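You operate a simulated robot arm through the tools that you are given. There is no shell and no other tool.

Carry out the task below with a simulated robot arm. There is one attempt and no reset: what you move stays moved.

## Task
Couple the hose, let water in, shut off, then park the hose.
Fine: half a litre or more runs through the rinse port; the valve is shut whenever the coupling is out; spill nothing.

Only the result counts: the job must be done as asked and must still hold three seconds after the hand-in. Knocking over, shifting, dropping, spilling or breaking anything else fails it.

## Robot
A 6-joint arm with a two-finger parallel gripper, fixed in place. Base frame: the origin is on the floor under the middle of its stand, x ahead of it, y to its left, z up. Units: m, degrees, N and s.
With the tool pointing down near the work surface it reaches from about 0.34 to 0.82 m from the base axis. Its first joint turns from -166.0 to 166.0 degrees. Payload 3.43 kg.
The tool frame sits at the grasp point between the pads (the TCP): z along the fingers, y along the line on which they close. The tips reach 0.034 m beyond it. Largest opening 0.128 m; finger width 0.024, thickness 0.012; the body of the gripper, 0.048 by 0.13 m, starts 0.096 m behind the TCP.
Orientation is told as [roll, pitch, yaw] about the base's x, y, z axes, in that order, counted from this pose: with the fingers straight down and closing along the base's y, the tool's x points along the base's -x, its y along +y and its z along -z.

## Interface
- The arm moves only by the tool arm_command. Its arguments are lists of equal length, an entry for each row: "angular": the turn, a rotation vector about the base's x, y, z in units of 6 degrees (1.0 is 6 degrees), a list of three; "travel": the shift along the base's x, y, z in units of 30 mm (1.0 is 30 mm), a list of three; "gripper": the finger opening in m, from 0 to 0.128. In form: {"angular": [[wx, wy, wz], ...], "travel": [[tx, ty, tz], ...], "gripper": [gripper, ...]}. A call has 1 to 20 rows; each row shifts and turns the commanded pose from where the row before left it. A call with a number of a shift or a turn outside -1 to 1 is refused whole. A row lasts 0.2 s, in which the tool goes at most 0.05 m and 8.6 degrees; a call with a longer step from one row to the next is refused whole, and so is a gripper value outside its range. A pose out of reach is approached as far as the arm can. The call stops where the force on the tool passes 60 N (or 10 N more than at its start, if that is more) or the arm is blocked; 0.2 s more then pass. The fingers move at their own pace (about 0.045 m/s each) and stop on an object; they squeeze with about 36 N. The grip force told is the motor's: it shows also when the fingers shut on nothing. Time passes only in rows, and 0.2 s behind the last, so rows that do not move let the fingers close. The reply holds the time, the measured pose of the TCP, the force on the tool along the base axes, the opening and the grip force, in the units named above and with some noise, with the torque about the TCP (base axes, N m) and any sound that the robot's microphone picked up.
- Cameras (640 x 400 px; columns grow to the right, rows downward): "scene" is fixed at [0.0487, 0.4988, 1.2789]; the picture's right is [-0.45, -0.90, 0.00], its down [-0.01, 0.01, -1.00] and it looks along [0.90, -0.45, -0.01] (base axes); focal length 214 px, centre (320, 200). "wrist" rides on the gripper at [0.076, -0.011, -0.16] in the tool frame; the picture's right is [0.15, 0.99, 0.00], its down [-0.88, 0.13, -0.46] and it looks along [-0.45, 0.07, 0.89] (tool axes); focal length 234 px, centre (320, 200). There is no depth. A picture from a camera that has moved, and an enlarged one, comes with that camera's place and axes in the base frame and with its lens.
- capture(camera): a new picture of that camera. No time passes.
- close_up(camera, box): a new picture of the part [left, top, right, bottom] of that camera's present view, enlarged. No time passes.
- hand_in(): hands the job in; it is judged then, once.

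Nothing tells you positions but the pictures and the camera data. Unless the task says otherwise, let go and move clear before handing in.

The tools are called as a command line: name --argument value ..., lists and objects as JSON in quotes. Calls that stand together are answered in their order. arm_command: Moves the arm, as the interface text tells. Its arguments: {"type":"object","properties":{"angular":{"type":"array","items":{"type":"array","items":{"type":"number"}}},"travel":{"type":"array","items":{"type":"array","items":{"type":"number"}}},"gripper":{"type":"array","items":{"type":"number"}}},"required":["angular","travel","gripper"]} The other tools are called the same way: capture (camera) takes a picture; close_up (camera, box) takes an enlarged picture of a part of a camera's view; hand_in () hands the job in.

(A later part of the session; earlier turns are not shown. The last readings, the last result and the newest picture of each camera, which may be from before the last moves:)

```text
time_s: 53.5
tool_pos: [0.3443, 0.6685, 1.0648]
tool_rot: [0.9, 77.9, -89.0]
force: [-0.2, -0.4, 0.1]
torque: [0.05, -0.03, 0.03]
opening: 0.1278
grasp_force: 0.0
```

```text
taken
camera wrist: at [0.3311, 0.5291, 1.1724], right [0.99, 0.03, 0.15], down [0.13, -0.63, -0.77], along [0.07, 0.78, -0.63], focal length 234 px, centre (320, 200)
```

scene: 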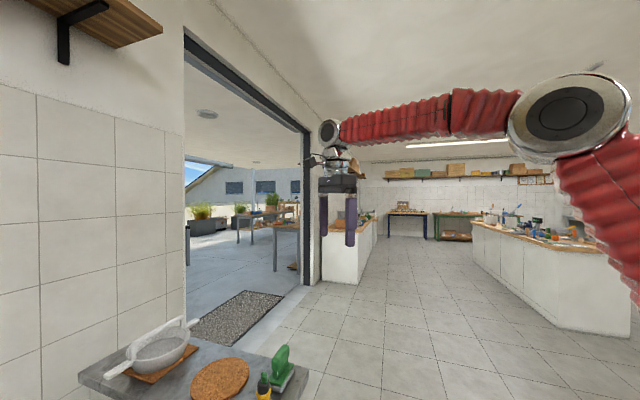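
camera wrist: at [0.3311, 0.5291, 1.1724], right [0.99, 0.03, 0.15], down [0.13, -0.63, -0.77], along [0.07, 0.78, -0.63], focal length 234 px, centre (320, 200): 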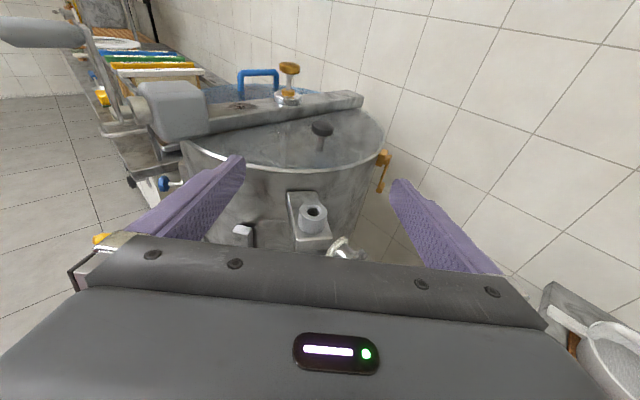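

close_up --camera "wrist" --box '[272, 180, 352, 230]'

arm_command --angular '[[0, 0, 0], [0, 0, 0], [0, 0, 0], [0, 0, 0], [0, 0, 0]]' --travel '[[0.03, 1, 0], [0.03, 1, 0], [0.03, 1, 0], [0.03, 1, 0], [0, 0, 0]]' --gripper '[0.128, 0.128, 0.128, 0.128, 0.128]'

capture --camera "wrist"

```text
8.00 times, centred on (312, 205) of wrist
camera zoom: at [0.3311, 0.5291, 1.1724], right [0.99, 0.03, 0.15], down [0.13, -0.63, -0.77], along [0.07, 0.78, -0.63], focal length 1873 px, centre (384, 160)
```

zoom: 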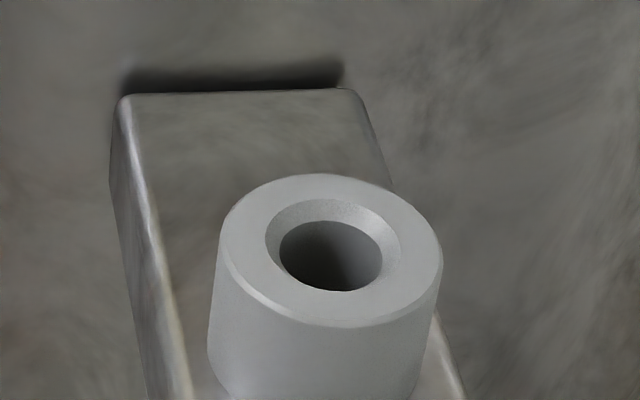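

```text
time_s: 54.7
tool_pos: [0.3459, 0.7901, 1.0646]
tool_rot: [0.9, 77.9, -89.2]
force: [0.2, 0.1, 0.6]
torque: [-0.02, 0.02, 0.01]
opening: 0.1281
grasp_force: 0.0
```

```text
taken
camera wrist: at [0.334, 0.6491, 1.1725], right [0.99, 0.03, 0.15], down [0.13, -0.63, -0.76], along [0.07, 0.78, -0.63], focal length 234 px, centre (320, 200)
```

wrist: 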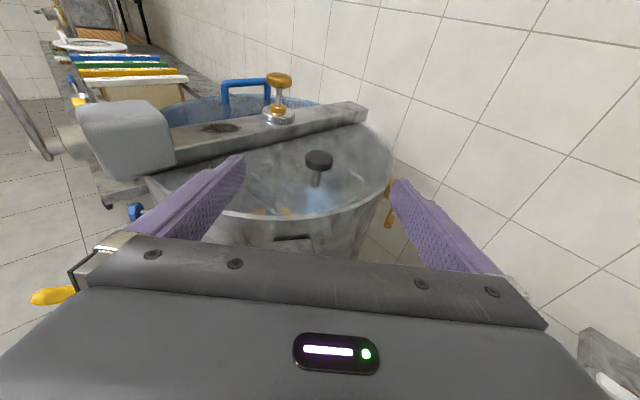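

Reach over the port works. Port top centre refined to (0.348, 0.794, 0.935). Now I'll back off and swing to the coupling's pre-approach, staying above everything.

arm_command --angular '[[0, 0, 0], [0, 0, 0], [0, 0, 0], [0, 0, 0], [0, 0, 0], [0, 0, 0], [0, 0, 0], [0, 0, 0], [0, 0, 0], [0, 0, 0]]' --travel '[[0, -1, 0], [0, -1, 0], [0, -1, 0], [0, -1, 0], [0, -1, 0], [0, -1, 0], [0, -1, 0], [0, -1, 0], [0, -1, 0], [0, 0, 0]]' --gripper '[0.1, 0.08, 0.07, 0.07, 0.07, 0.07, 0.07, 0.07, 0.07, 0.07]'

arm_command --angular '[[0, 0, -0.833], [0, 0, -0.833], [0, 0, -0.833], [0, 0, -0.833], [0, 0, -0.833], [0, 0, -0.833], [0, 0, -0.833], [0, 0, -0.833], [0, 0, -0.833], [0, 0, 0]]' --travel '[[0.57, -0.96, -0.3], [0.57, -0.96, -0.3], [0.57, -0.96, -0.3], [0.57, -0.96, -0.3], [0.57, -0.96, -0.3], [0.57, -0.96, -0.3], [0.57, -0.96, -0.3], [0.57, -0.96, -0.3], [0.57, -0.96, -0.3], [0, 0, 0]]' --gripper '[0.07, 0.07, 0.07, 0.07, 0.07, 0.07, 0.07, 0.07, 0.07, 0.07]'

capture --camera "wrist"

```text
time_s: 56.9
tool_pos: [0.3477, 0.5153, 1.0615]
tool_rot: [0.9, 77.9, -89.2]
force: [-0.2, 0.1, 0.1]
torque: [0.02, -0.04, 0.02]
opening: 0.0699
grasp_force: 0.1
```

```text
time_s: 59.1
tool_pos: [0.5006, 0.2562, 0.9834]
tool_rot: [1.0, 77.9, -134.1]
force: [0.7, 0.7, -0.2]
torque: [0.02, 0.02, 0.01]
opening: 0.0699
grasp_force: 0.1
```

```text
taken
camera wrist: at [0.3932, 0.1665, 1.091], right [0.72, -0.68, 0.15], down [-0.35, -0.54, -0.77], along [0.6, 0.5, -0.63], focal length 234 px, centre (320, 200)
```

wrist: 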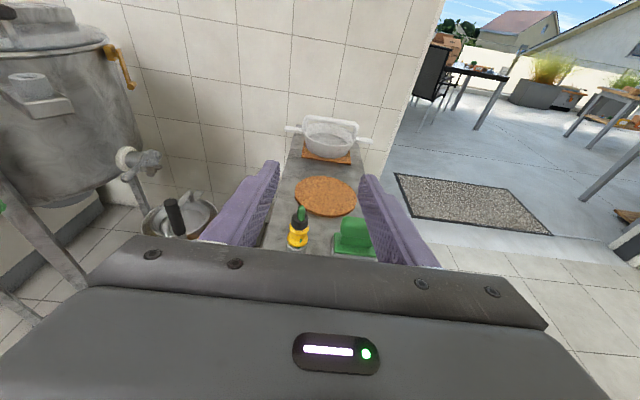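

arm_command --angular '[[0, 0, 0], [0, 0, 0], [0, 0, 0], [0, 0, 0], [0, 0, 0], [0, 0, 0], [0, 0, 0], [0, 0, 0], [0, 0, 0]]' --travel '[[0.17, 0.253, -0.9], [0.17, 0.253, -0.9], [0.17, 0.253, -0.9], [0.17, 0.253, -0.9], [0.17, 0.253, -0.9], [0.17, 0.253, -0.9], [0.17, 0.253, -0.9], [0.17, 0.253, -0.9], [0, 0, 0]]' --gripper '[0.07, 0.07, 0.07, 0.07, 0.07, 0.07, 0.07, 0.07, 0.07]'

capture --camera "wrist"

close_up --camera "wrist" --box '[220, 80, 420, 230]'

```text
time_s: 61.1
tool_pos: [0.5409, 0.3191, 0.767]
tool_rot: [1.1, 77.9, -134.1]
force: [-1.4, 0.1, -0.4]
torque: [-0.02, -0.03, 0.01]
opening: 0.07
grasp_force: 0.0
```

```text
taken
camera wrist: at [0.4331, 0.2283, 0.8748], right [0.72, -0.68, 0.15], down [-0.35, -0.54, -0.76], along [0.6, 0.5, -0.63], focal length 234 px, centre (320, 200)
```

wrist: 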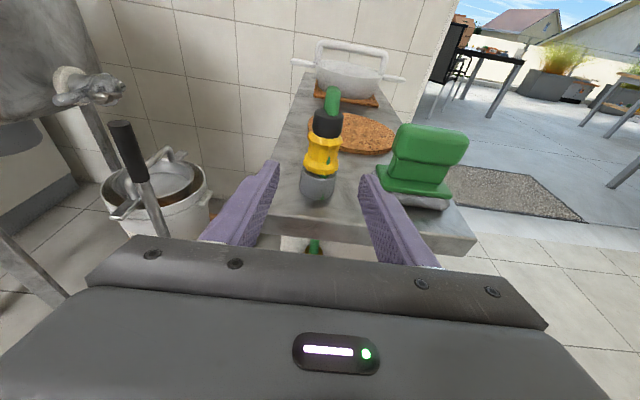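

```text
2.67 times, centred on (320, 155) of wrist
camera zoom: at [0.4331, 0.2283, 0.8748], right [0.72, -0.68, 0.15], down [-0.35, -0.54, -0.76], along [0.6, 0.5, -0.63], focal length 624 px, centre (320, 320)
```

zoom: 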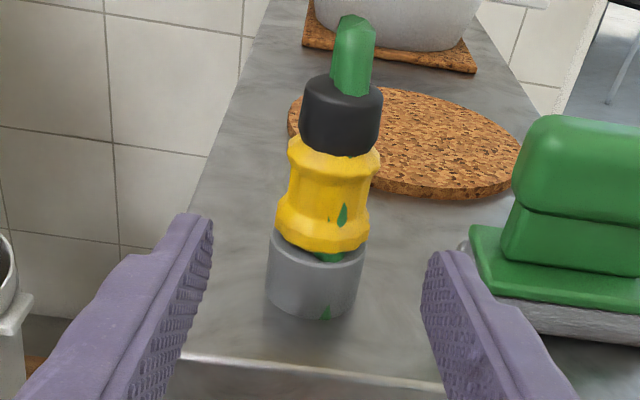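

The coupling's waist sits about 3 mm right of my approach line; I'll correct that and advance 10 cm with the fingers open to 70 mm so it lies between the pads.

arm_command --angular '[[0, 0, 0], [0, 0, 0], [0, 0, 0], [0, 0, 0], [0, 0, 0]]' --travel '[[0.6, 0.55, -0.17], [0.6, 0.55, -0.17], [0.6, 0.55, -0.17], [0.6, 0.55, -0.17], [0, 0, 0]]' --gripper '[0.07, 0.07, 0.07, 0.07, 0.07]'

capture --camera "wrist"

close_up --camera "wrist" --box '[220, 100, 420, 250]'

```text
time_s: 62.3
tool_pos: [0.613, 0.3859, 0.7468]
tool_rot: [0.9, 77.9, -134.1]
force: [0.2, 0.3, 0.0]
torque: [-0.01, 0.02, -0.02]
opening: 0.0702
grasp_force: 0.0
```

```text
taken
camera wrist: at [0.5043, 0.2946, 0.854], right [0.72, -0.68, 0.15], down [-0.35, -0.54, -0.76], along [0.6, 0.5, -0.63], focal length 234 px, centre (320, 200)
```

wrist: 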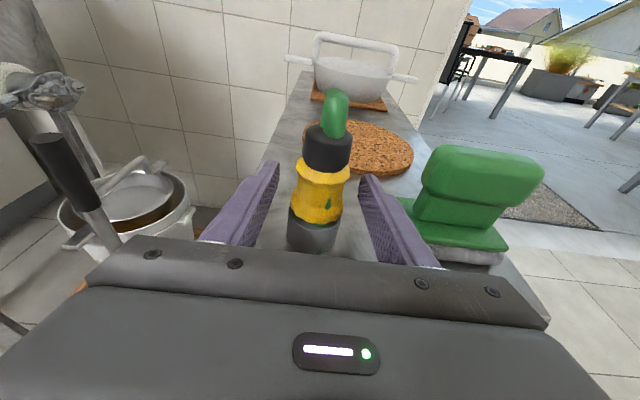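

```text
2.67 times, centred on (320, 175) of wrist
camera zoom: at [0.5043, 0.2946, 0.854], right [0.72, -0.68, 0.15], down [-0.35, -0.54, -0.76], along [0.6, 0.5, -0.63], focal length 624 px, centre (320, 267)
```

zoom: 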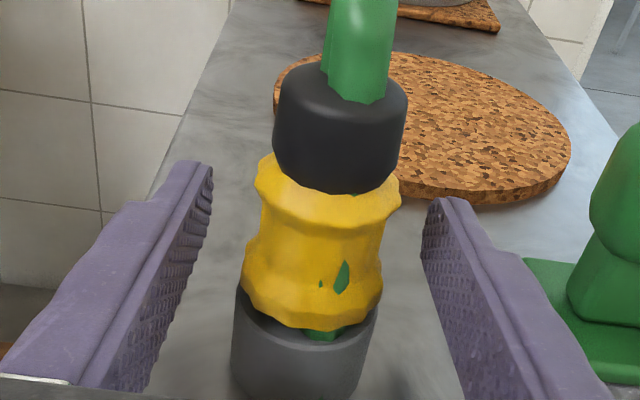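

The waist is centred between the pads at the TCP. Closing the fingers on the yellow collar.

arm_command --angular '[[0, 0, 0], [0, 0, 0], [0, 0, 0], [0, 0, 0], [0, 0, 0], [0, 0, 0], [0, 0, 0]]' --travel '[[0, 0, 0], [0, 0, 0], [0, 0, 0], [0, 0, 0], [0, 0, 0], [0, 0, 0], [0, 0, 0]]' --gripper '[0.05, 0.03, 0.01, 0, 0, 0, 0]'

close_up --camera "wrist" --box '[220, 100, 420, 250]'

```text
time_s: 63.9
tool_pos: [0.6121, 0.385, 0.7469]
tool_rot: [0.8, 77.9, -134.3]
force: [-2.1, -1.1, 1.0]
torque: [-0.08, 0.01, 0.02]
opening: 0.0323
grasp_force: 35.6
```

```text
2.67 times, centred on (320, 175) of wrist
camera zoom: at [0.504, 0.2946, 0.8541], right [0.72, -0.68, 0.15], down [-0.35, -0.54, -0.76], along [0.6, 0.5, -0.63], focal length 624 px, centre (320, 267)
```

zoom: 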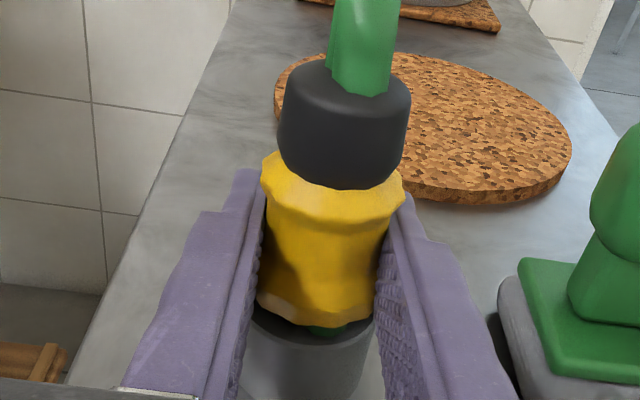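

Gripped (32 mm opening, 35 N). Lifting slowly straight up and watching the force.

arm_command --angular '[[0, 0, 0], [0, 0, 0], [0, 0, 0]]' --travel '[[0, 0, 0.25], [0, 0, 0.25], [0, 0, 0.25]]' --gripper '[0, 0, 0]'

close_up --camera "wrist" --box '[220, 100, 420, 250]'

```text
time_s: 64.7
tool_pos: [0.612, 0.3852, 0.768]
tool_rot: [0.8, 77.8, -134.2]
force: [-6.3, 2.2, -1.8]
torque: [0.16, 0.27, -0.03]
opening: 0.0324
grasp_force: 35.8
```

```text
2.67 times, centred on (320, 175) of wrist
camera zoom: at [0.5042, 0.2944, 0.8763], right [0.72, -0.68, 0.15], down [-0.35, -0.54, -0.76], along [0.6, 0.5, -0.63], focal length 624 px, centre (320, 267)
```

zoom: 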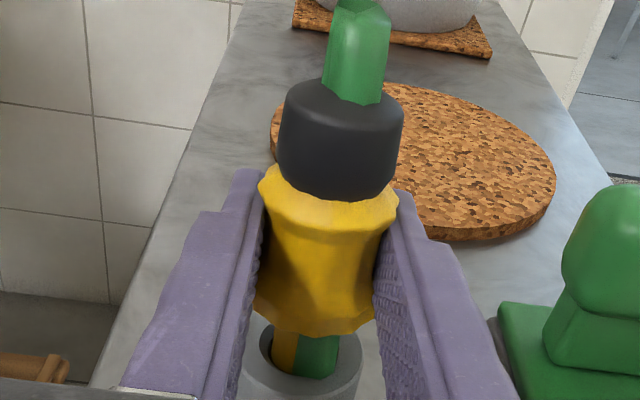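

It lifts free with only small side forces; the yellow nose is coming out of the stub. Continuing up.

arm_command --angular '[[0, 0, 0], [0, 0, 0], [0, 0, 0], [0, 0, 0]]' --travel '[[0, 0, 0.25], [0, 0, 0.25], [0, 0, 0.4], [0, 0, 0.4]]' --gripper '[0, 0, 0, 0]'

close_up --camera "wrist" --box '[220, 100, 420, 250]'

capture --camera "scene"

```text
time_s: 65.7
tool_pos: [0.6136, 0.385, 0.8065]
tool_rot: [0.9, 77.9, -134.2]
force: [0.2, -0.2, 0.0]
torque: [0.03, -0.04, -0.02]
opening: 0.0326
grasp_force: 36.5
```

```text
2.67 times, centred on (320, 175) of wrist
camera zoom: at [0.5052, 0.294, 0.9146], right [0.72, -0.68, 0.15], down [-0.35, -0.54, -0.76], along [0.6, 0.5, -0.63], focal length 624 px, centre (320, 267)
```

zoom: 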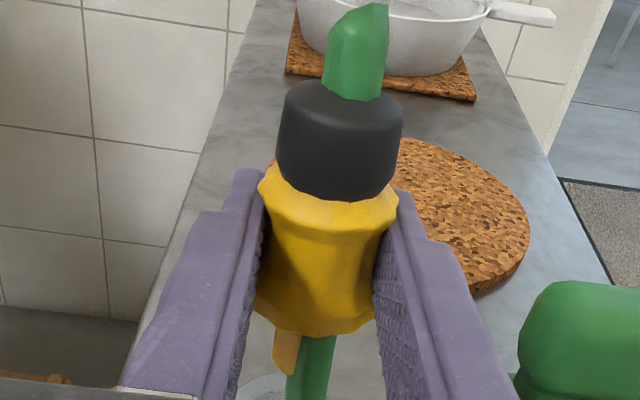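

```text
taken
```

scene: 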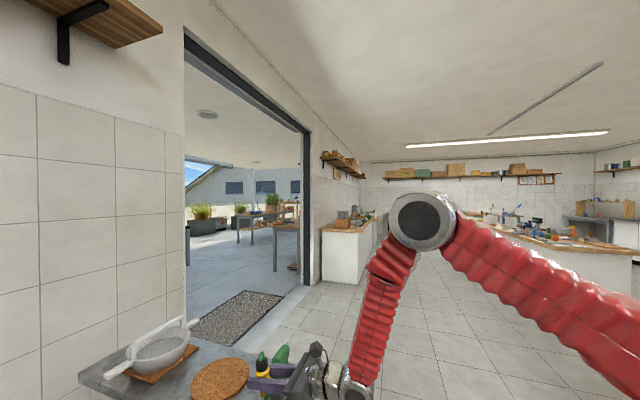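

The coupling is free, zero force. I'll lift it to z≈1.06, swing round to face the drum, and stop short of the port.

arm_command --angular '[[0, 0, 0], [0, 0, 0], [0, 0, 0], [0, 0, 0], [0, 0, 0], [0, 0, 0], [0, 0, 0], [0, 0, 0], [0, 0, 0]]' --travel '[[0, 0, 1], [0, 0, 1], [0, 0, 1], [0, 0, 1], [0, 0, 1], [0, 0, 1], [0, 0, 1], [0, 0, 1], [0, 0, 0.45]]' --gripper '[0, 0, 0, 0, 0, 0, 0, 0, 0]'

arm_command --angular '[[0, 0, 0.833], [0, 0, 0.833], [0, 0, 0.833], [0, 0, 0.833], [0, 0, 0.833], [0, 0, 0.833], [0, 0, 0.833], [0, 0, 0.833], [0, 0, 0.833], [0, 0, 0], [0, 0, 0], [0, 0, 0], [0, 0, 0], [0, 0, 0]]' --travel '[[-0.72, 0.5, 0], [-0.72, 0.5, 0], [-0.72, 0.5, 0], [-0.72, 0.5, 0], [-0.72, 0.5, 0], [-0.72, 0.5, 0], [-0.72, 0.5, 0], [-0.72, 0.5, 0], [-0.72, 0.5, 0], [-0.5, 0.9, 0], [-0.5, 0.9, 0], [-0.5, 0.9, 0], [-0.5, 0.9, 0], [-0.4, 0.9, 0]]' --gripper '[0, 0, 0, 0, 0, 0, 0, 0, 0, 0, 0, 0, 0, 0]'

capture --camera "wrist"

```text
time_s: 67.7
tool_pos: [0.6135, 0.3858, 1.0615]
tool_rot: [1.0, 78.0, -134.2]
force: [-0.1, 1.0, -0.8]
torque: [0.02, 0.02, 0.01]
opening: 0.0325
grasp_force: 36.3
```

```text
time_s: 70.7
tool_pos: [0.3466, 0.6552, 1.0613]
tool_rot: [0.9, 77.9, -89.3]
force: [0.1, 0.1, -1.2]
torque: [-0.01, -0.01, 0.02]
opening: 0.0328
grasp_force: 36.0
```

```text
taken
camera wrist: at [0.3344, 0.5163, 1.1692], right [0.99, 0.03, 0.15], down [0.13, -0.63, -0.77], along [0.07, 0.78, -0.63], focal length 234 px, centre (320, 200)
```

wrist: 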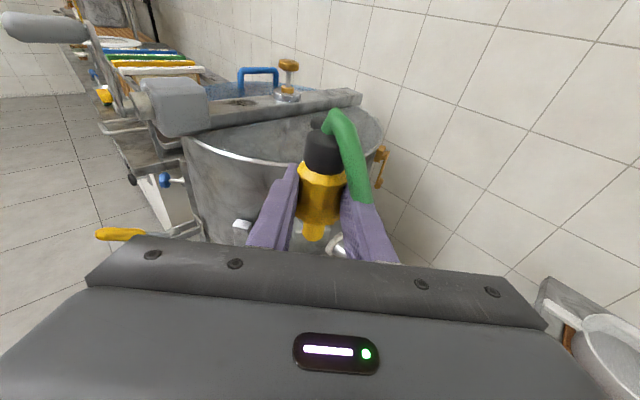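

The coupling is held well and the hose trails off to the right. Zooming to see the nose geometry.

close_up --camera "wrist" --box '[250, 110, 410, 260]'

```text
2.67 times, centred on (330, 185) of wrist
camera zoom: at [0.3344, 0.5163, 1.1692], right [0.99, 0.03, 0.15], down [0.13, -0.63, -0.77], along [0.07, 0.78, -0.63], focal length 624 px, centre (293, 240)
```

zoom: 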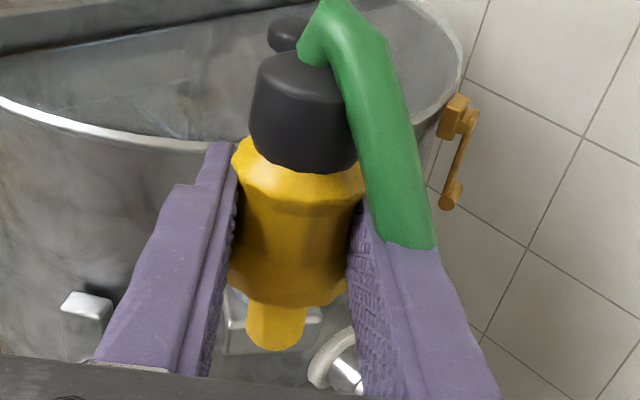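

The coupling hangs vertical, with the nose tip ≈50 mm below the TCP and the collar bottom ≈25 mm below. I'll move over the port and come down to a few millimetres above it.

arm_command --angular '[[0, 0, 0], [0, 0, 0], [0, 0, 0], [0, 0, 0], [0, 0, 0], [0, 0, 0], [0, 0, 0], [0, 0, 0]]' --travel '[[0, 0.925, 0], [0, 0.925, 0], [0, 0.925, 0], [0, 0.925, 0], [0, 0.925, 0], [0, 0, -0.8], [0, 0, -0.8], [0, 0, 0]]' --gripper '[0, 0, 0, 0, 0, 0, 0, 0]'

capture --camera "wrist"

close_up --camera "wrist" --box '[250, 140, 410, 260]'

```text
time_s: 72.5
tool_pos: [0.3491, 0.7938, 1.0119]
tool_rot: [1.0, 77.9, -89.2]
force: [0.5, 0.1, -1.4]
torque: [-0.01, -0.03, -0.04]
opening: 0.0322
grasp_force: 36.2
```

```text
taken
camera wrist: at [0.3362, 0.6538, 1.1205], right [0.99, 0.03, 0.15], down [0.13, -0.63, -0.77], along [0.07, 0.78, -0.63], focal length 234 px, centre (320, 200)
```

wrist: 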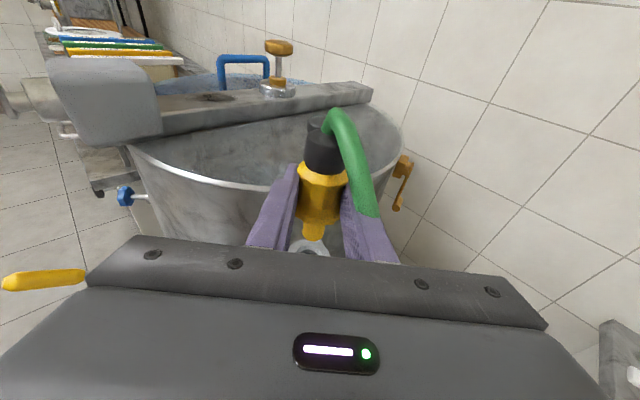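

```text
3.33 times, centred on (330, 200) of wrist
camera zoom: at [0.3362, 0.6538, 1.1205], right [0.99, 0.03, 0.15], down [0.13, -0.63, -0.77], along [0.07, 0.78, -0.63], focal length 781 px, centre (287, 200)
```

zoom: 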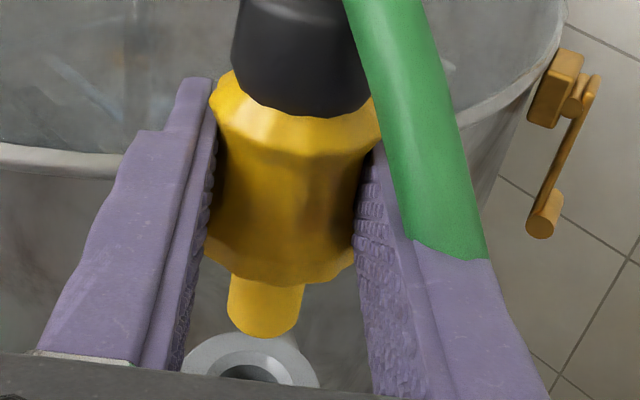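

The nose is about 1 mm right of and ~2 mm short of the port centre. Correcting and lowering until the tip is just above the hole.

arm_command --angular '[[0, 0, 0], [0, 0, 0], [0, 0, 0], [0, 0, 0]]' --travel '[[-0.035, 0.07, 0], [0, 0, -0.4], [0, 0, -0.4], [0, 0, 0]]' --gripper '[0, 0, 0, 0]'

close_up --camera "wrist" --box '[250, 140, 410, 260]'

```text
time_s: 73.5
tool_pos: [0.3462, 0.7971, 0.9889]
tool_rot: [0.9, 77.9, -89.2]
force: [0.1, 0.3, -0.4]
torque: [0.0, -0.01, -0.01]
opening: 0.0322
grasp_force: 36.2
```

```text
3.33 times, centred on (330, 200) of wrist
camera zoom: at [0.3341, 0.6562, 1.0964], right [0.99, 0.03, 0.15], down [0.13, -0.63, -0.76], along [0.07, 0.78, -0.63], focal length 781 px, centre (287, 200)
```

zoom: 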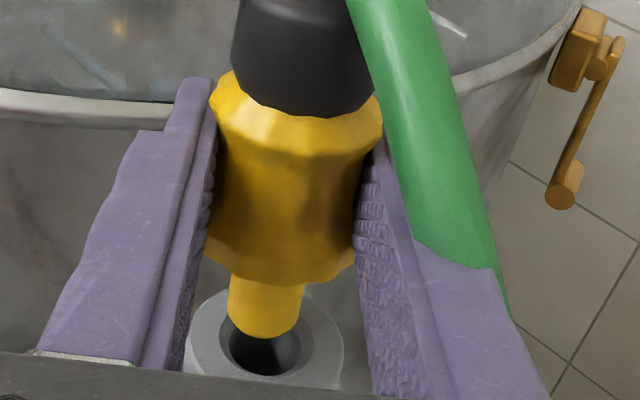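

close_up --camera "wrist" --box '[285, 205, 365, 245]'

```text
8.00 times, centred on (325, 225) of wrist
camera zoom: at [0.3341, 0.6562, 1.0964], right [0.99, 0.03, 0.15], down [0.13, -0.63, -0.76], along [0.07, 0.78, -0.63], focal length 1873 px, centre (280, 0)
```

zoom: 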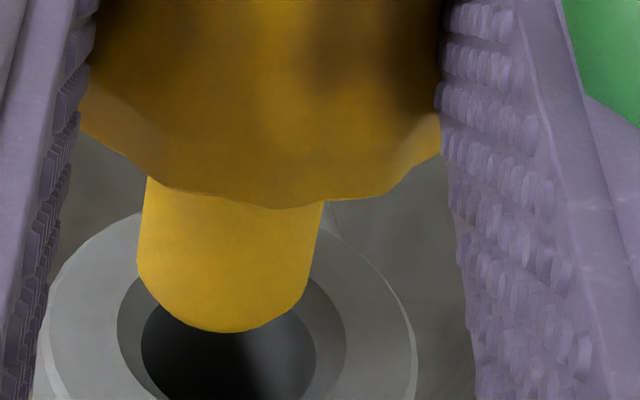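

Alignment is within about 1.5 mm, inside the chamfer. Small correction, then lowering in gentle steps while watching force.

arm_command --angular '[[0, 0, 0], [0, 0, 0], [0, 0, 0], [0, 0, 0]]' --travel '[[0.035, -0.045, 0], [0, 0, -0.12], [0, 0, -0.12], [0, 0, -0.1]]' --gripper '[0, 0, 0, 0]'

close_up --camera "wrist" --box '[285, 205, 365, 245]'

```text
time_s: 74.5
tool_pos: [0.3472, 0.7941, 0.9781]
tool_rot: [0.7, 77.8, -89.2]
force: [0.7, 0.1, -0.4]
torque: [-0.02, 0.0, 0.0]
opening: 0.0323
grasp_force: 36.4
```

```text
8.00 times, centred on (325, 225) of wrist
camera zoom: at [0.3353, 0.6542, 1.0869], right [0.99, 0.03, 0.15], down [0.13, -0.63, -0.77], along [0.07, 0.78, -0.63], focal length 1873 px, centre (280, 0)
```

zoom: 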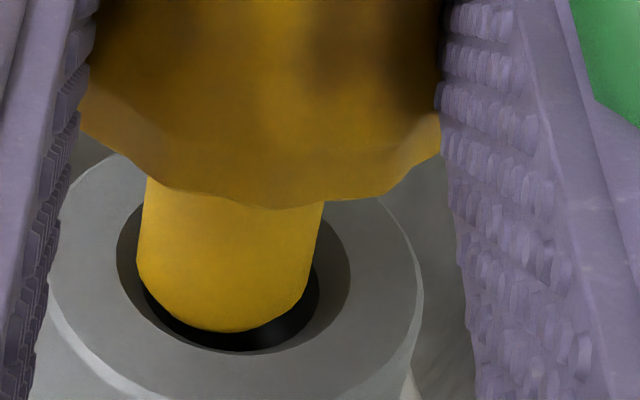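

The nose tip is inside the chamfer. Tiny correction and continue down.

arm_command --angular '[[0, 0, 0], [0, 0, 0], [0, 0, 0]]' --travel '[[0.02, -0.03, 0], [0, 0, -0.1], [0, 0, -0.1]]' --gripper '[0, 0, 0]'

close_up --camera "wrist" --box '[285, 205, 365, 245]'

```text
time_s: 75.3
tool_pos: [0.3482, 0.7924, 0.9729]
tool_rot: [1.2, 78.0, -88.9]
force: [3.2, 18.6, 2.7]
torque: [0.83, -0.16, 0.01]
opening: 0.0325
grasp_force: 36.2
```

```text
8.00 times, centred on (325, 225) of wrist
camera zoom: at [0.3357, 0.6543, 1.0814], right [0.99, 0.03, 0.15], down [0.13, -0.63, -0.77], along [0.07, 0.78, -0.63], focal length 1873 px, centre (280, 0)
```

zoom: 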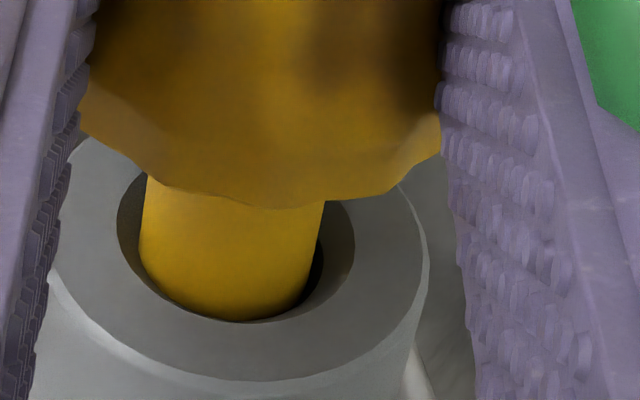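

The socket pushes the nose toward +y (18 N), so I overcorrected; shifting back +1.3 mm in y and slightly +x.

arm_command --angular '[[0, 0, 0], [0, 0, 0]]' --travel '[[0.02, 0.045, 0], [0, 0, 0]]' --gripper '[0, 0]'

close_up --camera "wrist" --box '[285, 205, 365, 245]'

```text
time_s: 75.9
tool_pos: [0.3488, 0.7944, 0.9719]
tool_rot: [0.8, 77.8, -89.5]
force: [-3.8, 6.4, -1.6]
torque: [0.27, 0.18, -0.01]
opening: 0.0325
grasp_force: 36.2
```

```text
8.00 times, centred on (325, 225) of wrist
camera zoom: at [0.3363, 0.6551, 1.0797], right [0.99, 0.03, 0.15], down [0.13, -0.63, -0.76], along [0.07, 0.77, -0.63], focal length 1873 px, centre (280, 0)
```

zoom: 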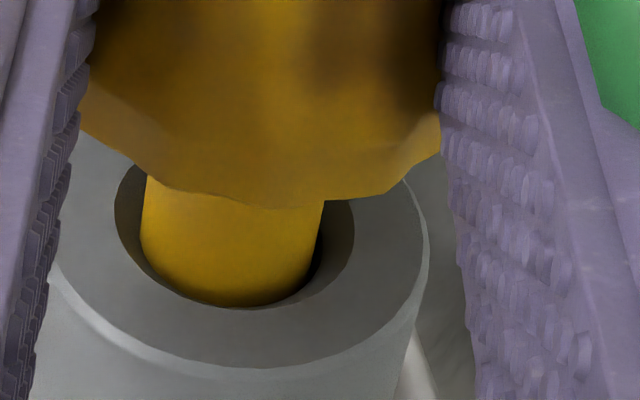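

arm_command --angular '[[0, 0, 0], [0, 0, 0], [0, 0, 0]]' --travel '[[-0.012, 0.02, -0.05], [0, 0, -0.1], [0, 0, 0]]' --gripper '[0, 0, 0]'

close_up --camera "wrist" --box '[285, 205, 365, 245]'

```text
time_s: 76.7
tool_pos: [0.3491, 0.7955, 0.9677]
tool_rot: [0.9, 77.8, -89.2]
force: [1.1, -0.2, -1.2]
torque: [-0.03, -0.04, -0.01]
opening: 0.032
grasp_force: 36.2
```

```text
8.00 times, centred on (325, 225) of wrist
camera zoom: at [0.336, 0.6553, 1.0762], right [0.99, 0.03, 0.15], down [0.13, -0.63, -0.76], along [0.07, 0.78, -0.63], focal length 1873 px, centre (280, 0)
```

zoom: 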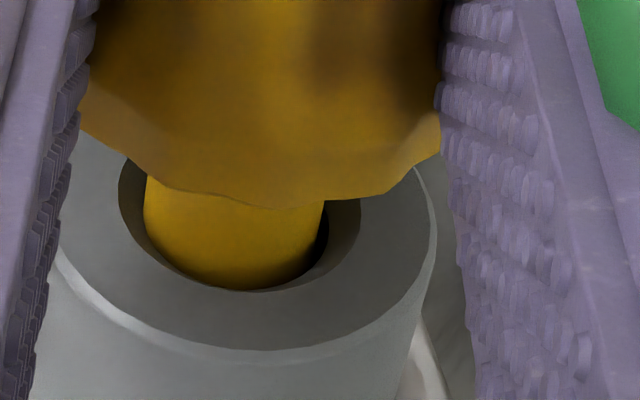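

Aligned with no force. Continuing to push down to seat it.

arm_command --angular '[[0, 0, 0], [0, 0, 0], [0, 0, 0]]' --travel '[[0, 0, -0.1], [0, 0, -0.1], [0, 0, 0]]' --gripper '[0, 0, 0]'

close_up --camera "wrist" --box '[285, 205, 365, 245]'

```text
time_s: 77.5
tool_pos: [0.3505, 0.7954, 0.9631]
tool_rot: [0.9, 77.9, -89.3]
force: [5.0, -10.7, 2.7]
torque: [-0.32, -0.11, -0.01]
opening: 0.0322
grasp_force: 36.0
```

```text
8.00 times, centred on (325, 225) of wrist
camera zoom: at [0.3365, 0.6555, 1.0707], right [0.99, 0.03, 0.15], down [0.13, -0.63, -0.77], along [0.07, 0.78, -0.63], focal length 1873 px, centre (280, 0)
```

zoom: 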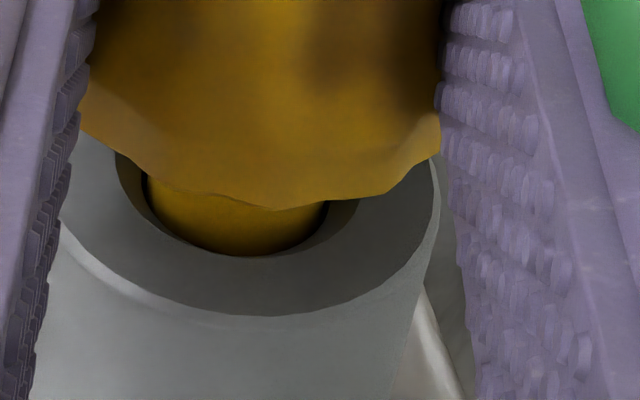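

arm_command --angular '[[0, 0, 0], [0, 0, 0], [0, 0, 0]]' --travel '[[0.008, -0.016, 0], [0, 0, -0.1], [0, 0, 0]]' --gripper '[0, 0, 0]'

close_up --camera "wrist" --box '[285, 205, 365, 245]'

```text
time_s: 78.3
tool_pos: [0.349, 0.7954, 0.9591]
tool_rot: [1.0, 77.9, -89.2]
force: [3.1, -7.7, 2.6]
torque: [-0.24, -0.05, 0.0]
opening: 0.0321
grasp_force: 36.2
```

```text
8.00 times, centred on (325, 225) of wrist
camera zoom: at [0.3363, 0.6552, 1.0669], right [0.99, 0.03, 0.15], down [0.13, -0.63, -0.77], along [0.07, 0.78, -0.63], focal length 1873 px, centre (280, 0)
```

zoom: 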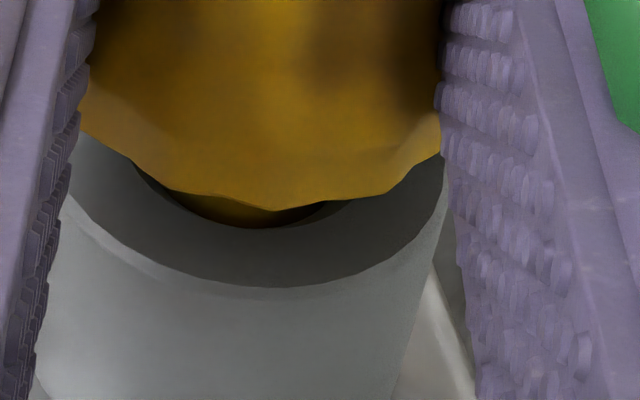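

arm_command --angular '[[0, 0, 0], [0, 0, 0], [0, 0, 0]]' --travel '[[0.004, -0.01, -0.05], [0, 0, -0.05], [0, 0, 0]]' --gripper '[0, 0, 0]'

close_up --camera "wrist" --box '[285, 205, 365, 245]'

```text
time_s: 79.1
tool_pos: [0.3483, 0.7938, 0.9567]
tool_rot: [1.0, 78.1, -89.1]
force: [5.7, -5.7, 6.5]
torque: [-0.04, -0.17, -0.04]
opening: 0.0324
grasp_force: 35.3
```

```text
8.00 times, centred on (325, 225) of wrist
camera zoom: at [0.3361, 0.6549, 1.0652], right [0.99, 0.03, 0.15], down [0.13, -0.63, -0.77], along [0.07, 0.78, -0.63], focal length 1873 px, centre (280, 0)
```

zoom: 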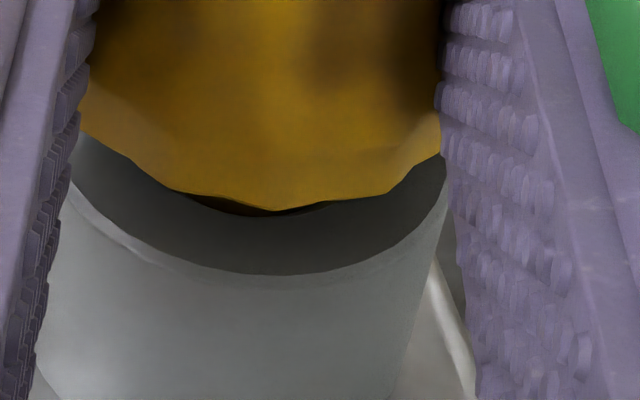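

Contact is starting (6.5 N up). Pressing slightly more to seat it fully.

arm_command --angular '[[0, 0, 0], [0, 0, 0], [0, 0, 0]]' --travel '[[0, 0, -0.05], [0, 0, -0.05], [0, 0, 0]]' --gripper '[0, 0, 0]'

close_up --camera "wrist" --box '[285, 205, 365, 245]'

```text
time_s: 79.9
tool_pos: [0.3488, 0.796, 0.957]
tool_rot: [1.4, 78.3, -88.6]
force: [2.6, -7.7, 25.6]
torque: [0.07, -0.06, 0.01]
opening: 0.0322
grasp_force: 35.8
```

```text
8.00 times, centred on (325, 225) of wrist
camera zoom: at [0.3361, 0.6543, 1.0642], right [0.99, 0.03, 0.15], down [0.13, -0.63, -0.77], along [0.07, 0.78, -0.62], focal length 1873 px, centre (280, 0)
```

zoom: 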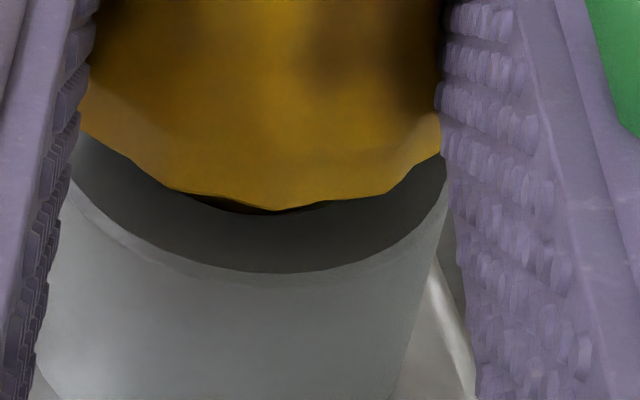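

arm_command --angular '[[0, 0, 0], [0, 0, 0], [0, 0, 0]]' --travel '[[0, 0, -0.05], [0, 0, 0], [0, 0, 0]]' --gripper '[0, 0, 0]'

capture --camera "wrist"

close_up --camera "wrist" --box '[250, 100, 410, 260]'

```text
time_s: 80.7
tool_pos: [0.3483, 0.7961, 0.9551]
tool_rot: [1.4, 78.1, -88.7]
force: [5.0, -3.7, 30.4]
torque: [0.24, -0.17, -0.04]
opening: 0.0326
grasp_force: 36.1
```

```text
taken
camera wrist: at [0.3359, 0.6549, 1.0616], right [0.99, 0.03, 0.15], down [0.13, -0.63, -0.77], along [0.07, 0.78, -0.62], focal length 234 px, centre (320, 200)
```

wrist: 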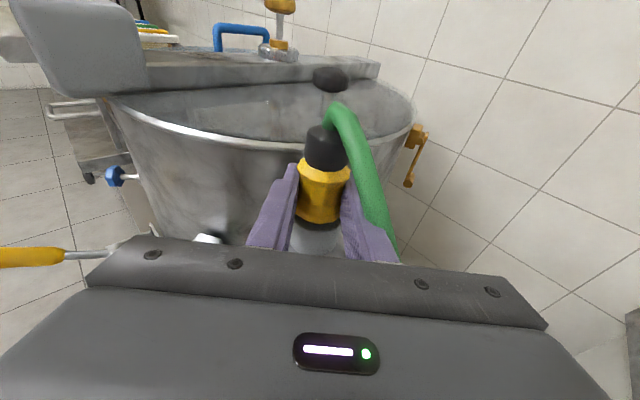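

```text
2.50 times, centred on (330, 180) of wrist
camera zoom: at [0.3359, 0.6549, 1.0616], right [0.99, 0.03, 0.15], down [0.13, -0.63, -0.77], along [0.07, 0.78, -0.62], focal length 585 px, centre (295, 250)
```

zoom: 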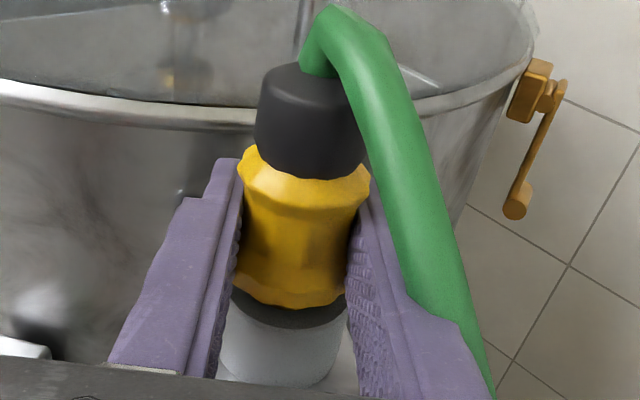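

close_up --camera "wrist" --box '[285, 205, 365, 245]'

```text
8.00 times, centred on (325, 225) of wrist
camera zoom: at [0.3359, 0.6549, 1.0616], right [0.99, 0.03, 0.15], down [0.13, -0.63, -0.77], along [0.07, 0.78, -0.62], focal length 1873 px, centre (280, 0)
```

zoom: 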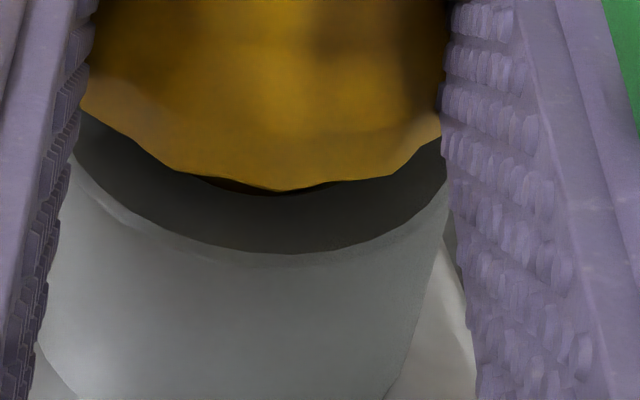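

The collar is seated on the ring (the grip began to slip at 30 N, so it's bottomed). I'll relax the push, open the fingers a little, and check that the coupling stays put.

arm_command --angular '[[0, 0, 0], [0, 0, 0], [0, 0, 0], [0, 0, 0], [0, 0, 0]]' --travel '[[0, 0, 0.05], [0, 0, 0], [0, 0, 0], [0, 0, 0], [0, 0, 0]]' --gripper '[0, 0, 0.04, 0.055, 0.06]'

close_up --camera "wrist" --box '[250, 100, 410, 260]'

```text
time_s: 81.9
tool_pos: [0.3501, 0.7949, 0.9528]
tool_rot: [0.8, 77.8, -89.3]
force: [0.5, -0.8, 0.6]
torque: [-0.02, 0.02, -0.01]
opening: 0.0599
grasp_force: 0.1
```

```text
2.50 times, centred on (330, 180) of wrist
camera zoom: at [0.336, 0.6551, 1.0606], right [0.99, 0.03, 0.15], down [0.13, -0.63, -0.76], along [0.07, 0.77, -0.63], focal length 585 px, centre (295, 250)
```

zoom: 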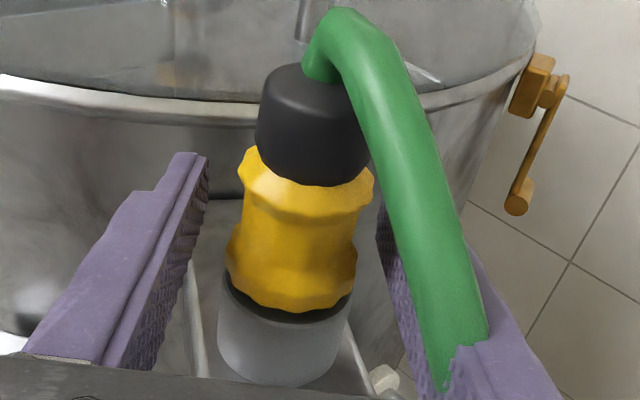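

The coupling stays upright on the port. Retreating straight back from it.

arm_command --angular '[[0, 0, 0], [0, 0, 0], [0, 0, 0], [0, 0, 0], [0, 0, 0], [0, 0, 0], [0, 0, 0]]' --travel '[[0, -0.5, 0.107], [0, -0.7, 0.15], [0, -0.9, 0.19], [0, -0.9, 0.19], [0, -0.9, 0.19], [0, -0.9, 0.19], [0, 0, 0]]' --gripper '[0.06, 0.06, 0.06, 0.06, 0.06, 0.06, 0.06]'

capture --camera "wrist"

close_up --camera "wrist" --box '[280, 90, 400, 240]'

```text
time_s: 83.5
tool_pos: [0.3488, 0.6508, 0.9834]
tool_rot: [0.9, 77.9, -89.0]
force: [-0.2, 0.2, 0.4]
torque: [0.03, 0.03, -0.01]
opening: 0.0601
grasp_force: 0.0
```

```text
taken
camera wrist: at [0.3361, 0.5106, 1.091], right [0.99, 0.03, 0.15], down [0.13, -0.63, -0.77], along [0.07, 0.78, -0.63], focal length 234 px, centre (320, 200)
```

wrist: 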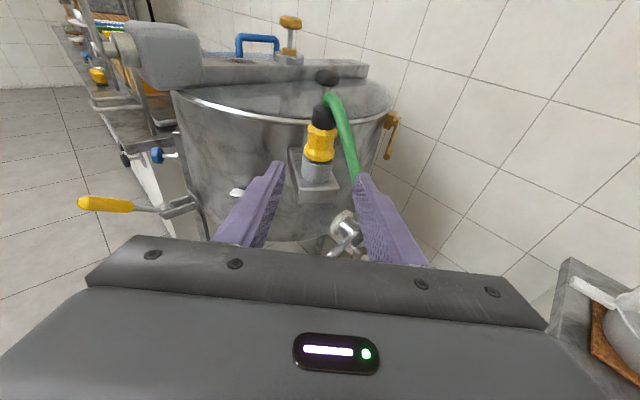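

```text
2.67 times, centred on (340, 165) of wrist
camera zoom: at [0.3361, 0.5106, 1.091], right [0.99, 0.03, 0.15], down [0.13, -0.63, -0.77], along [0.07, 0.78, -0.63], focal length 624 px, centre (267, 293)
```

zoom: 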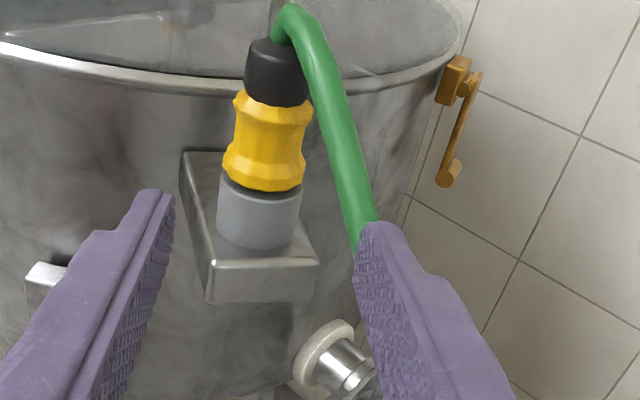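

The coupling sits on the port just like it sat in its park stub. Now to the valve: I'll back away from the hose, swing to face the table end, and look at the lever from a closer, lower pose.

arm_command --angular '[[0, 0, 0], [0, 0, 0], [0, 0, 0], [0, 0, 0], [0, 0, 0], [0, 0, 0], [0, 0, 0]]' --travel '[[0, -0.95, 0], [0, -0.95, 0], [0, -0.95, 0], [0, -0.95, 0], [0, -0.95, 0], [0, -0.95, 0], [0, -0.95, 0]]' --gripper '[0.06, 0.06, 0.06, 0.06, 0.06, 0.06, 0.06]'

arm_command --angular '[[0, 0, -0.75], [0, 0, -0.75], [0, 0, -0.75], [0, 0, -0.75], [0, 0, -0.75], [0, 0, -0.75], [0, 0, -0.75], [0, 0, -0.75], [0, 0, -0.75], [0, 0, -0.75], [0, 0, 0]]' --travel '[[0.5, -0.935, -0.3], [0.5, -0.935, -0.3], [0.5, -0.935, -0.3], [0.5, -0.935, -0.3], [0.5, -0.935, -0.3], [0.5, -0.935, -0.3], [0.5, -0.935, -0.3], [0.5, -0.935, -0.3], [0.5, -0.935, -0.3], [0.5, -0.935, -0.3], [0, 0, 0]]' --gripper '[0.06, 0.06, 0.06, 0.06, 0.06, 0.06, 0.06, 0.06, 0.06, 0.06, 0.06]'

capture --camera "wrist"

```text
time_s: 85.1
tool_pos: [0.3489, 0.4497, 0.9834]
tool_rot: [0.8, 77.9, -89.3]
force: [-0.3, -0.1, 0.2]
torque: [-0.03, 0.04, -0.02]
opening: 0.06
grasp_force: 0.0
```

```text
time_s: 87.5
tool_pos: [0.4973, 0.1697, 0.8914]
tool_rot: [1.0, 77.9, -134.1]
force: [0.1, 1.0, -0.1]
torque: [-0.03, 0.01, -0.01]
opening: 0.0599
grasp_force: 0.0
```

```text
taken
camera wrist: at [0.39, 0.0779, 1.0005], right [0.72, -0.68, 0.15], down [-0.35, -0.54, -0.76], along [0.6, 0.5, -0.63], focal length 234 px, centre (320, 200)
```

wrist: 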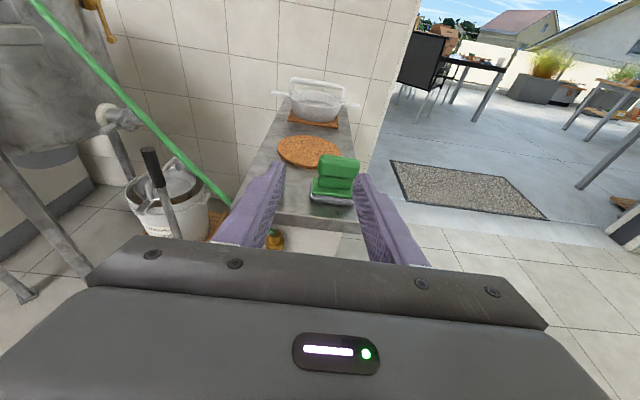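

arm_command --angular '[[0, 0, 0], [0, 0, 0], [0, 0, 0], [0, 0, 0], [0, 0, 0], [0, 0, 0], [0, 0, 0], [0, 0, 0], [0, 0, 0], [0, 0, 0]]' --travel '[[0, 0, -1], [0, 0, -1], [0, 0, -1], [0, 0, -1], [0, 0, -1], [0, 0, -1], [0, 0, -1], [0, 0, -1], [0, 0, -1], [0, 0, 0]]' --gripper '[0.06, 0.06, 0.06, 0.06, 0.06, 0.06, 0.06, 0.06, 0.06, 0.06]'

capture --camera "wrist"

close_up --camera "wrist" --box '[200, 60, 440, 240]'

```text
time_s: 89.7
tool_pos: [0.4983, 0.1694, 0.6219]
tool_rot: [0.9, 78.0, -134.3]
force: [0.6, -0.2, -0.3]
torque: [0.02, 0.01, 0.01]
opening: 0.0598
grasp_force: 0.0
```

```text
taken
camera wrist: at [0.391, 0.0793, 0.7312], right [0.72, -0.68, 0.15], down [-0.35, -0.54, -0.76], along [0.6, 0.5, -0.63], focal length 234 px, centre (320, 200)
```

wrist: 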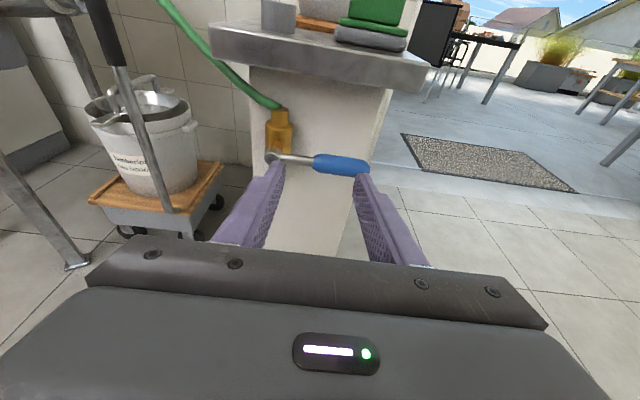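

```text
2.22 times, centred on (320, 150) of wrist
camera zoom: at [0.391, 0.0793, 0.7312], right [0.72, -0.68, 0.15], down [-0.35, -0.54, -0.76], along [0.6, 0.5, -0.63], focal length 520 px, centre (320, 311)
```

zoom: 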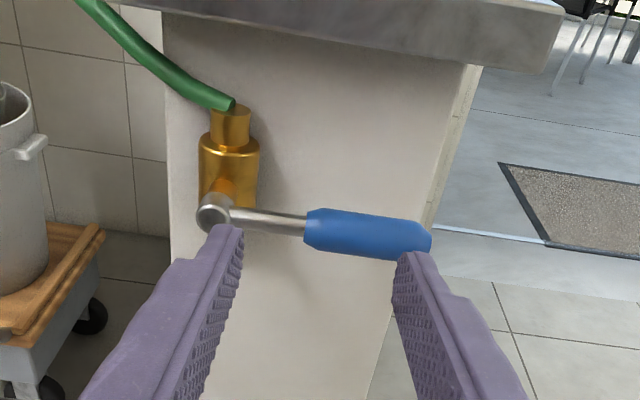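

The valve hub is at (0.560, 0.320, 0.565) and the lever lies horizontal to (0.659, 0.223, 0.567), i.e. shut. I'll level the tool and roll it 90° so the fingers straddle the lever from above and below.

arm_command --angular '[[0.71, -0.704, 0], [0.71, -0.704, 0], [-0.71, -0.704, 0], [-0.71, -0.704, 0], [-0.71, -0.704, 0], [-0.71, -0.704, 0], [-0.71, -0.704, 0]]' --travel '[[0, 0, 0], [0, 0, 0], [0.1, -0.05, 0], [0.1, -0.05, 0], [0.1, -0.05, 0], [0.1, -0.05, 0], [0.1, -0.05, 0]]' --gripper '[0.06, 0.06, 0.06, 0.06, 0.06, 0.06, 0.06]'

capture --camera "wrist"

```text
time_s: 91.3
tool_pos: [0.5137, 0.1617, 0.6234]
tool_rot: [89.7, 59.8, -45.4]
force: [0.2, -0.3, -0.6]
torque: [-0.01, 0.02, 0.05]
opening: 0.0598
grasp_force: 0.1
```

```text
taken
camera wrist: at [0.3658, 0.0836, 0.6847], right [0.55, -0.55, 0.62], down [0.07, -0.72, -0.69], along [0.83, 0.43, -0.36], focal length 234 px, centre (320, 200)
```

wrist: 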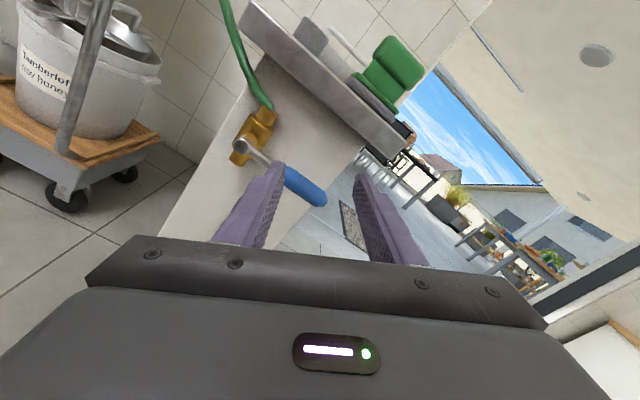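

arm_command --angular '[[-0.71, -0.704, 0], [-0.71, -0.704, 0], [-0.71, -0.704, 0], [-0.71, -0.704, 0], [-0.71, -0.704, 0], [-0.71, -0.704, 0], [-0.71, -0.704, 0], [-0.71, -0.704, 0], [-0.71, -0.704, 0], [-0.71, -0.704, 0], [0, 0, 0]]' --travel '[[0.055, -0.04, -0.187], [0.055, -0.04, -0.187], [0.055, -0.04, -0.187], [0.055, -0.04, -0.187], [0.055, -0.04, -0.187], [0.055, -0.04, -0.187], [0.055, -0.04, -0.187], [0.055, -0.04, -0.187], [0.055, -0.04, -0.187], [0.055, -0.04, -0.187], [0, 0, 0]]' --gripper '[0.06, 0.06, 0.06, 0.06, 0.06, 0.06, 0.06, 0.06, 0.06, 0.06, 0.06]'

capture --camera "wrist"

```text
time_s: 93.7
tool_pos: [0.5294, 0.1502, 0.5668]
tool_rot: [89.9, 0.0, -45.3]
force: [0.1, 0.4, -0.5]
torque: [-0.02, -0.01, 0.0]
opening: 0.0601
grasp_force: 0.0
```

```text
taken
camera wrist: at [0.3618, 0.0928, 0.5568], right [-0.1, 0.11, 0.99], down [0.29, -0.95, 0.13], along [0.95, 0.31, 0.06], focal length 234 px, centre (320, 200)
```

wrist: 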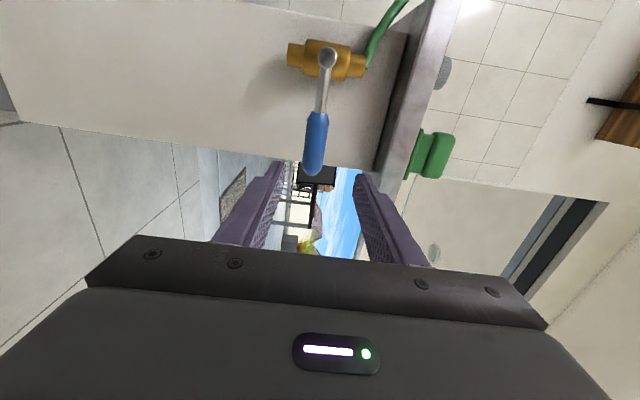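

The fingers now straddle the lever's line vertically. Advancing so the blue grip lies between the pads.

arm_command --angular '[[0, 0, 0], [0, 0, 0], [0, 0, 0], [0, 0, 0], [0, 0, 0]]' --travel '[[0.62, 0.609, -0.02], [0.62, 0.609, -0.02], [0.62, 0.609, -0.02], [0.62, 0.609, -0.02], [0.62, 0.609, -0.02]]' --gripper '[0.06, 0.06, 0.06, 0.06, 0.06]'

capture --camera "wrist"

```text
time_s: 94.9
tool_pos: [0.6237, 0.2426, 0.5636]
tool_rot: [89.9, 0.0, -45.4]
force: [0.8, 1.0, -0.5]
torque: [0.02, -0.01, -0.02]
opening: 0.0599
grasp_force: 0.1
```

```text
taken
camera wrist: at [0.4564, 0.1839, 0.5536], right [-0.1, 0.11, 0.99], down [0.29, -0.95, 0.13], along [0.95, 0.3, 0.06], focal length 234 px, centre (320, 200)
```

wrist: 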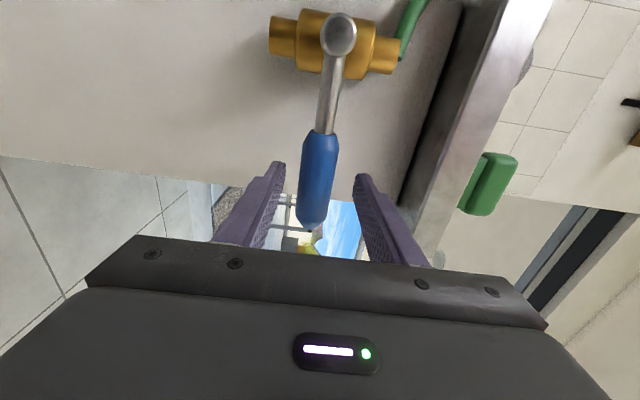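

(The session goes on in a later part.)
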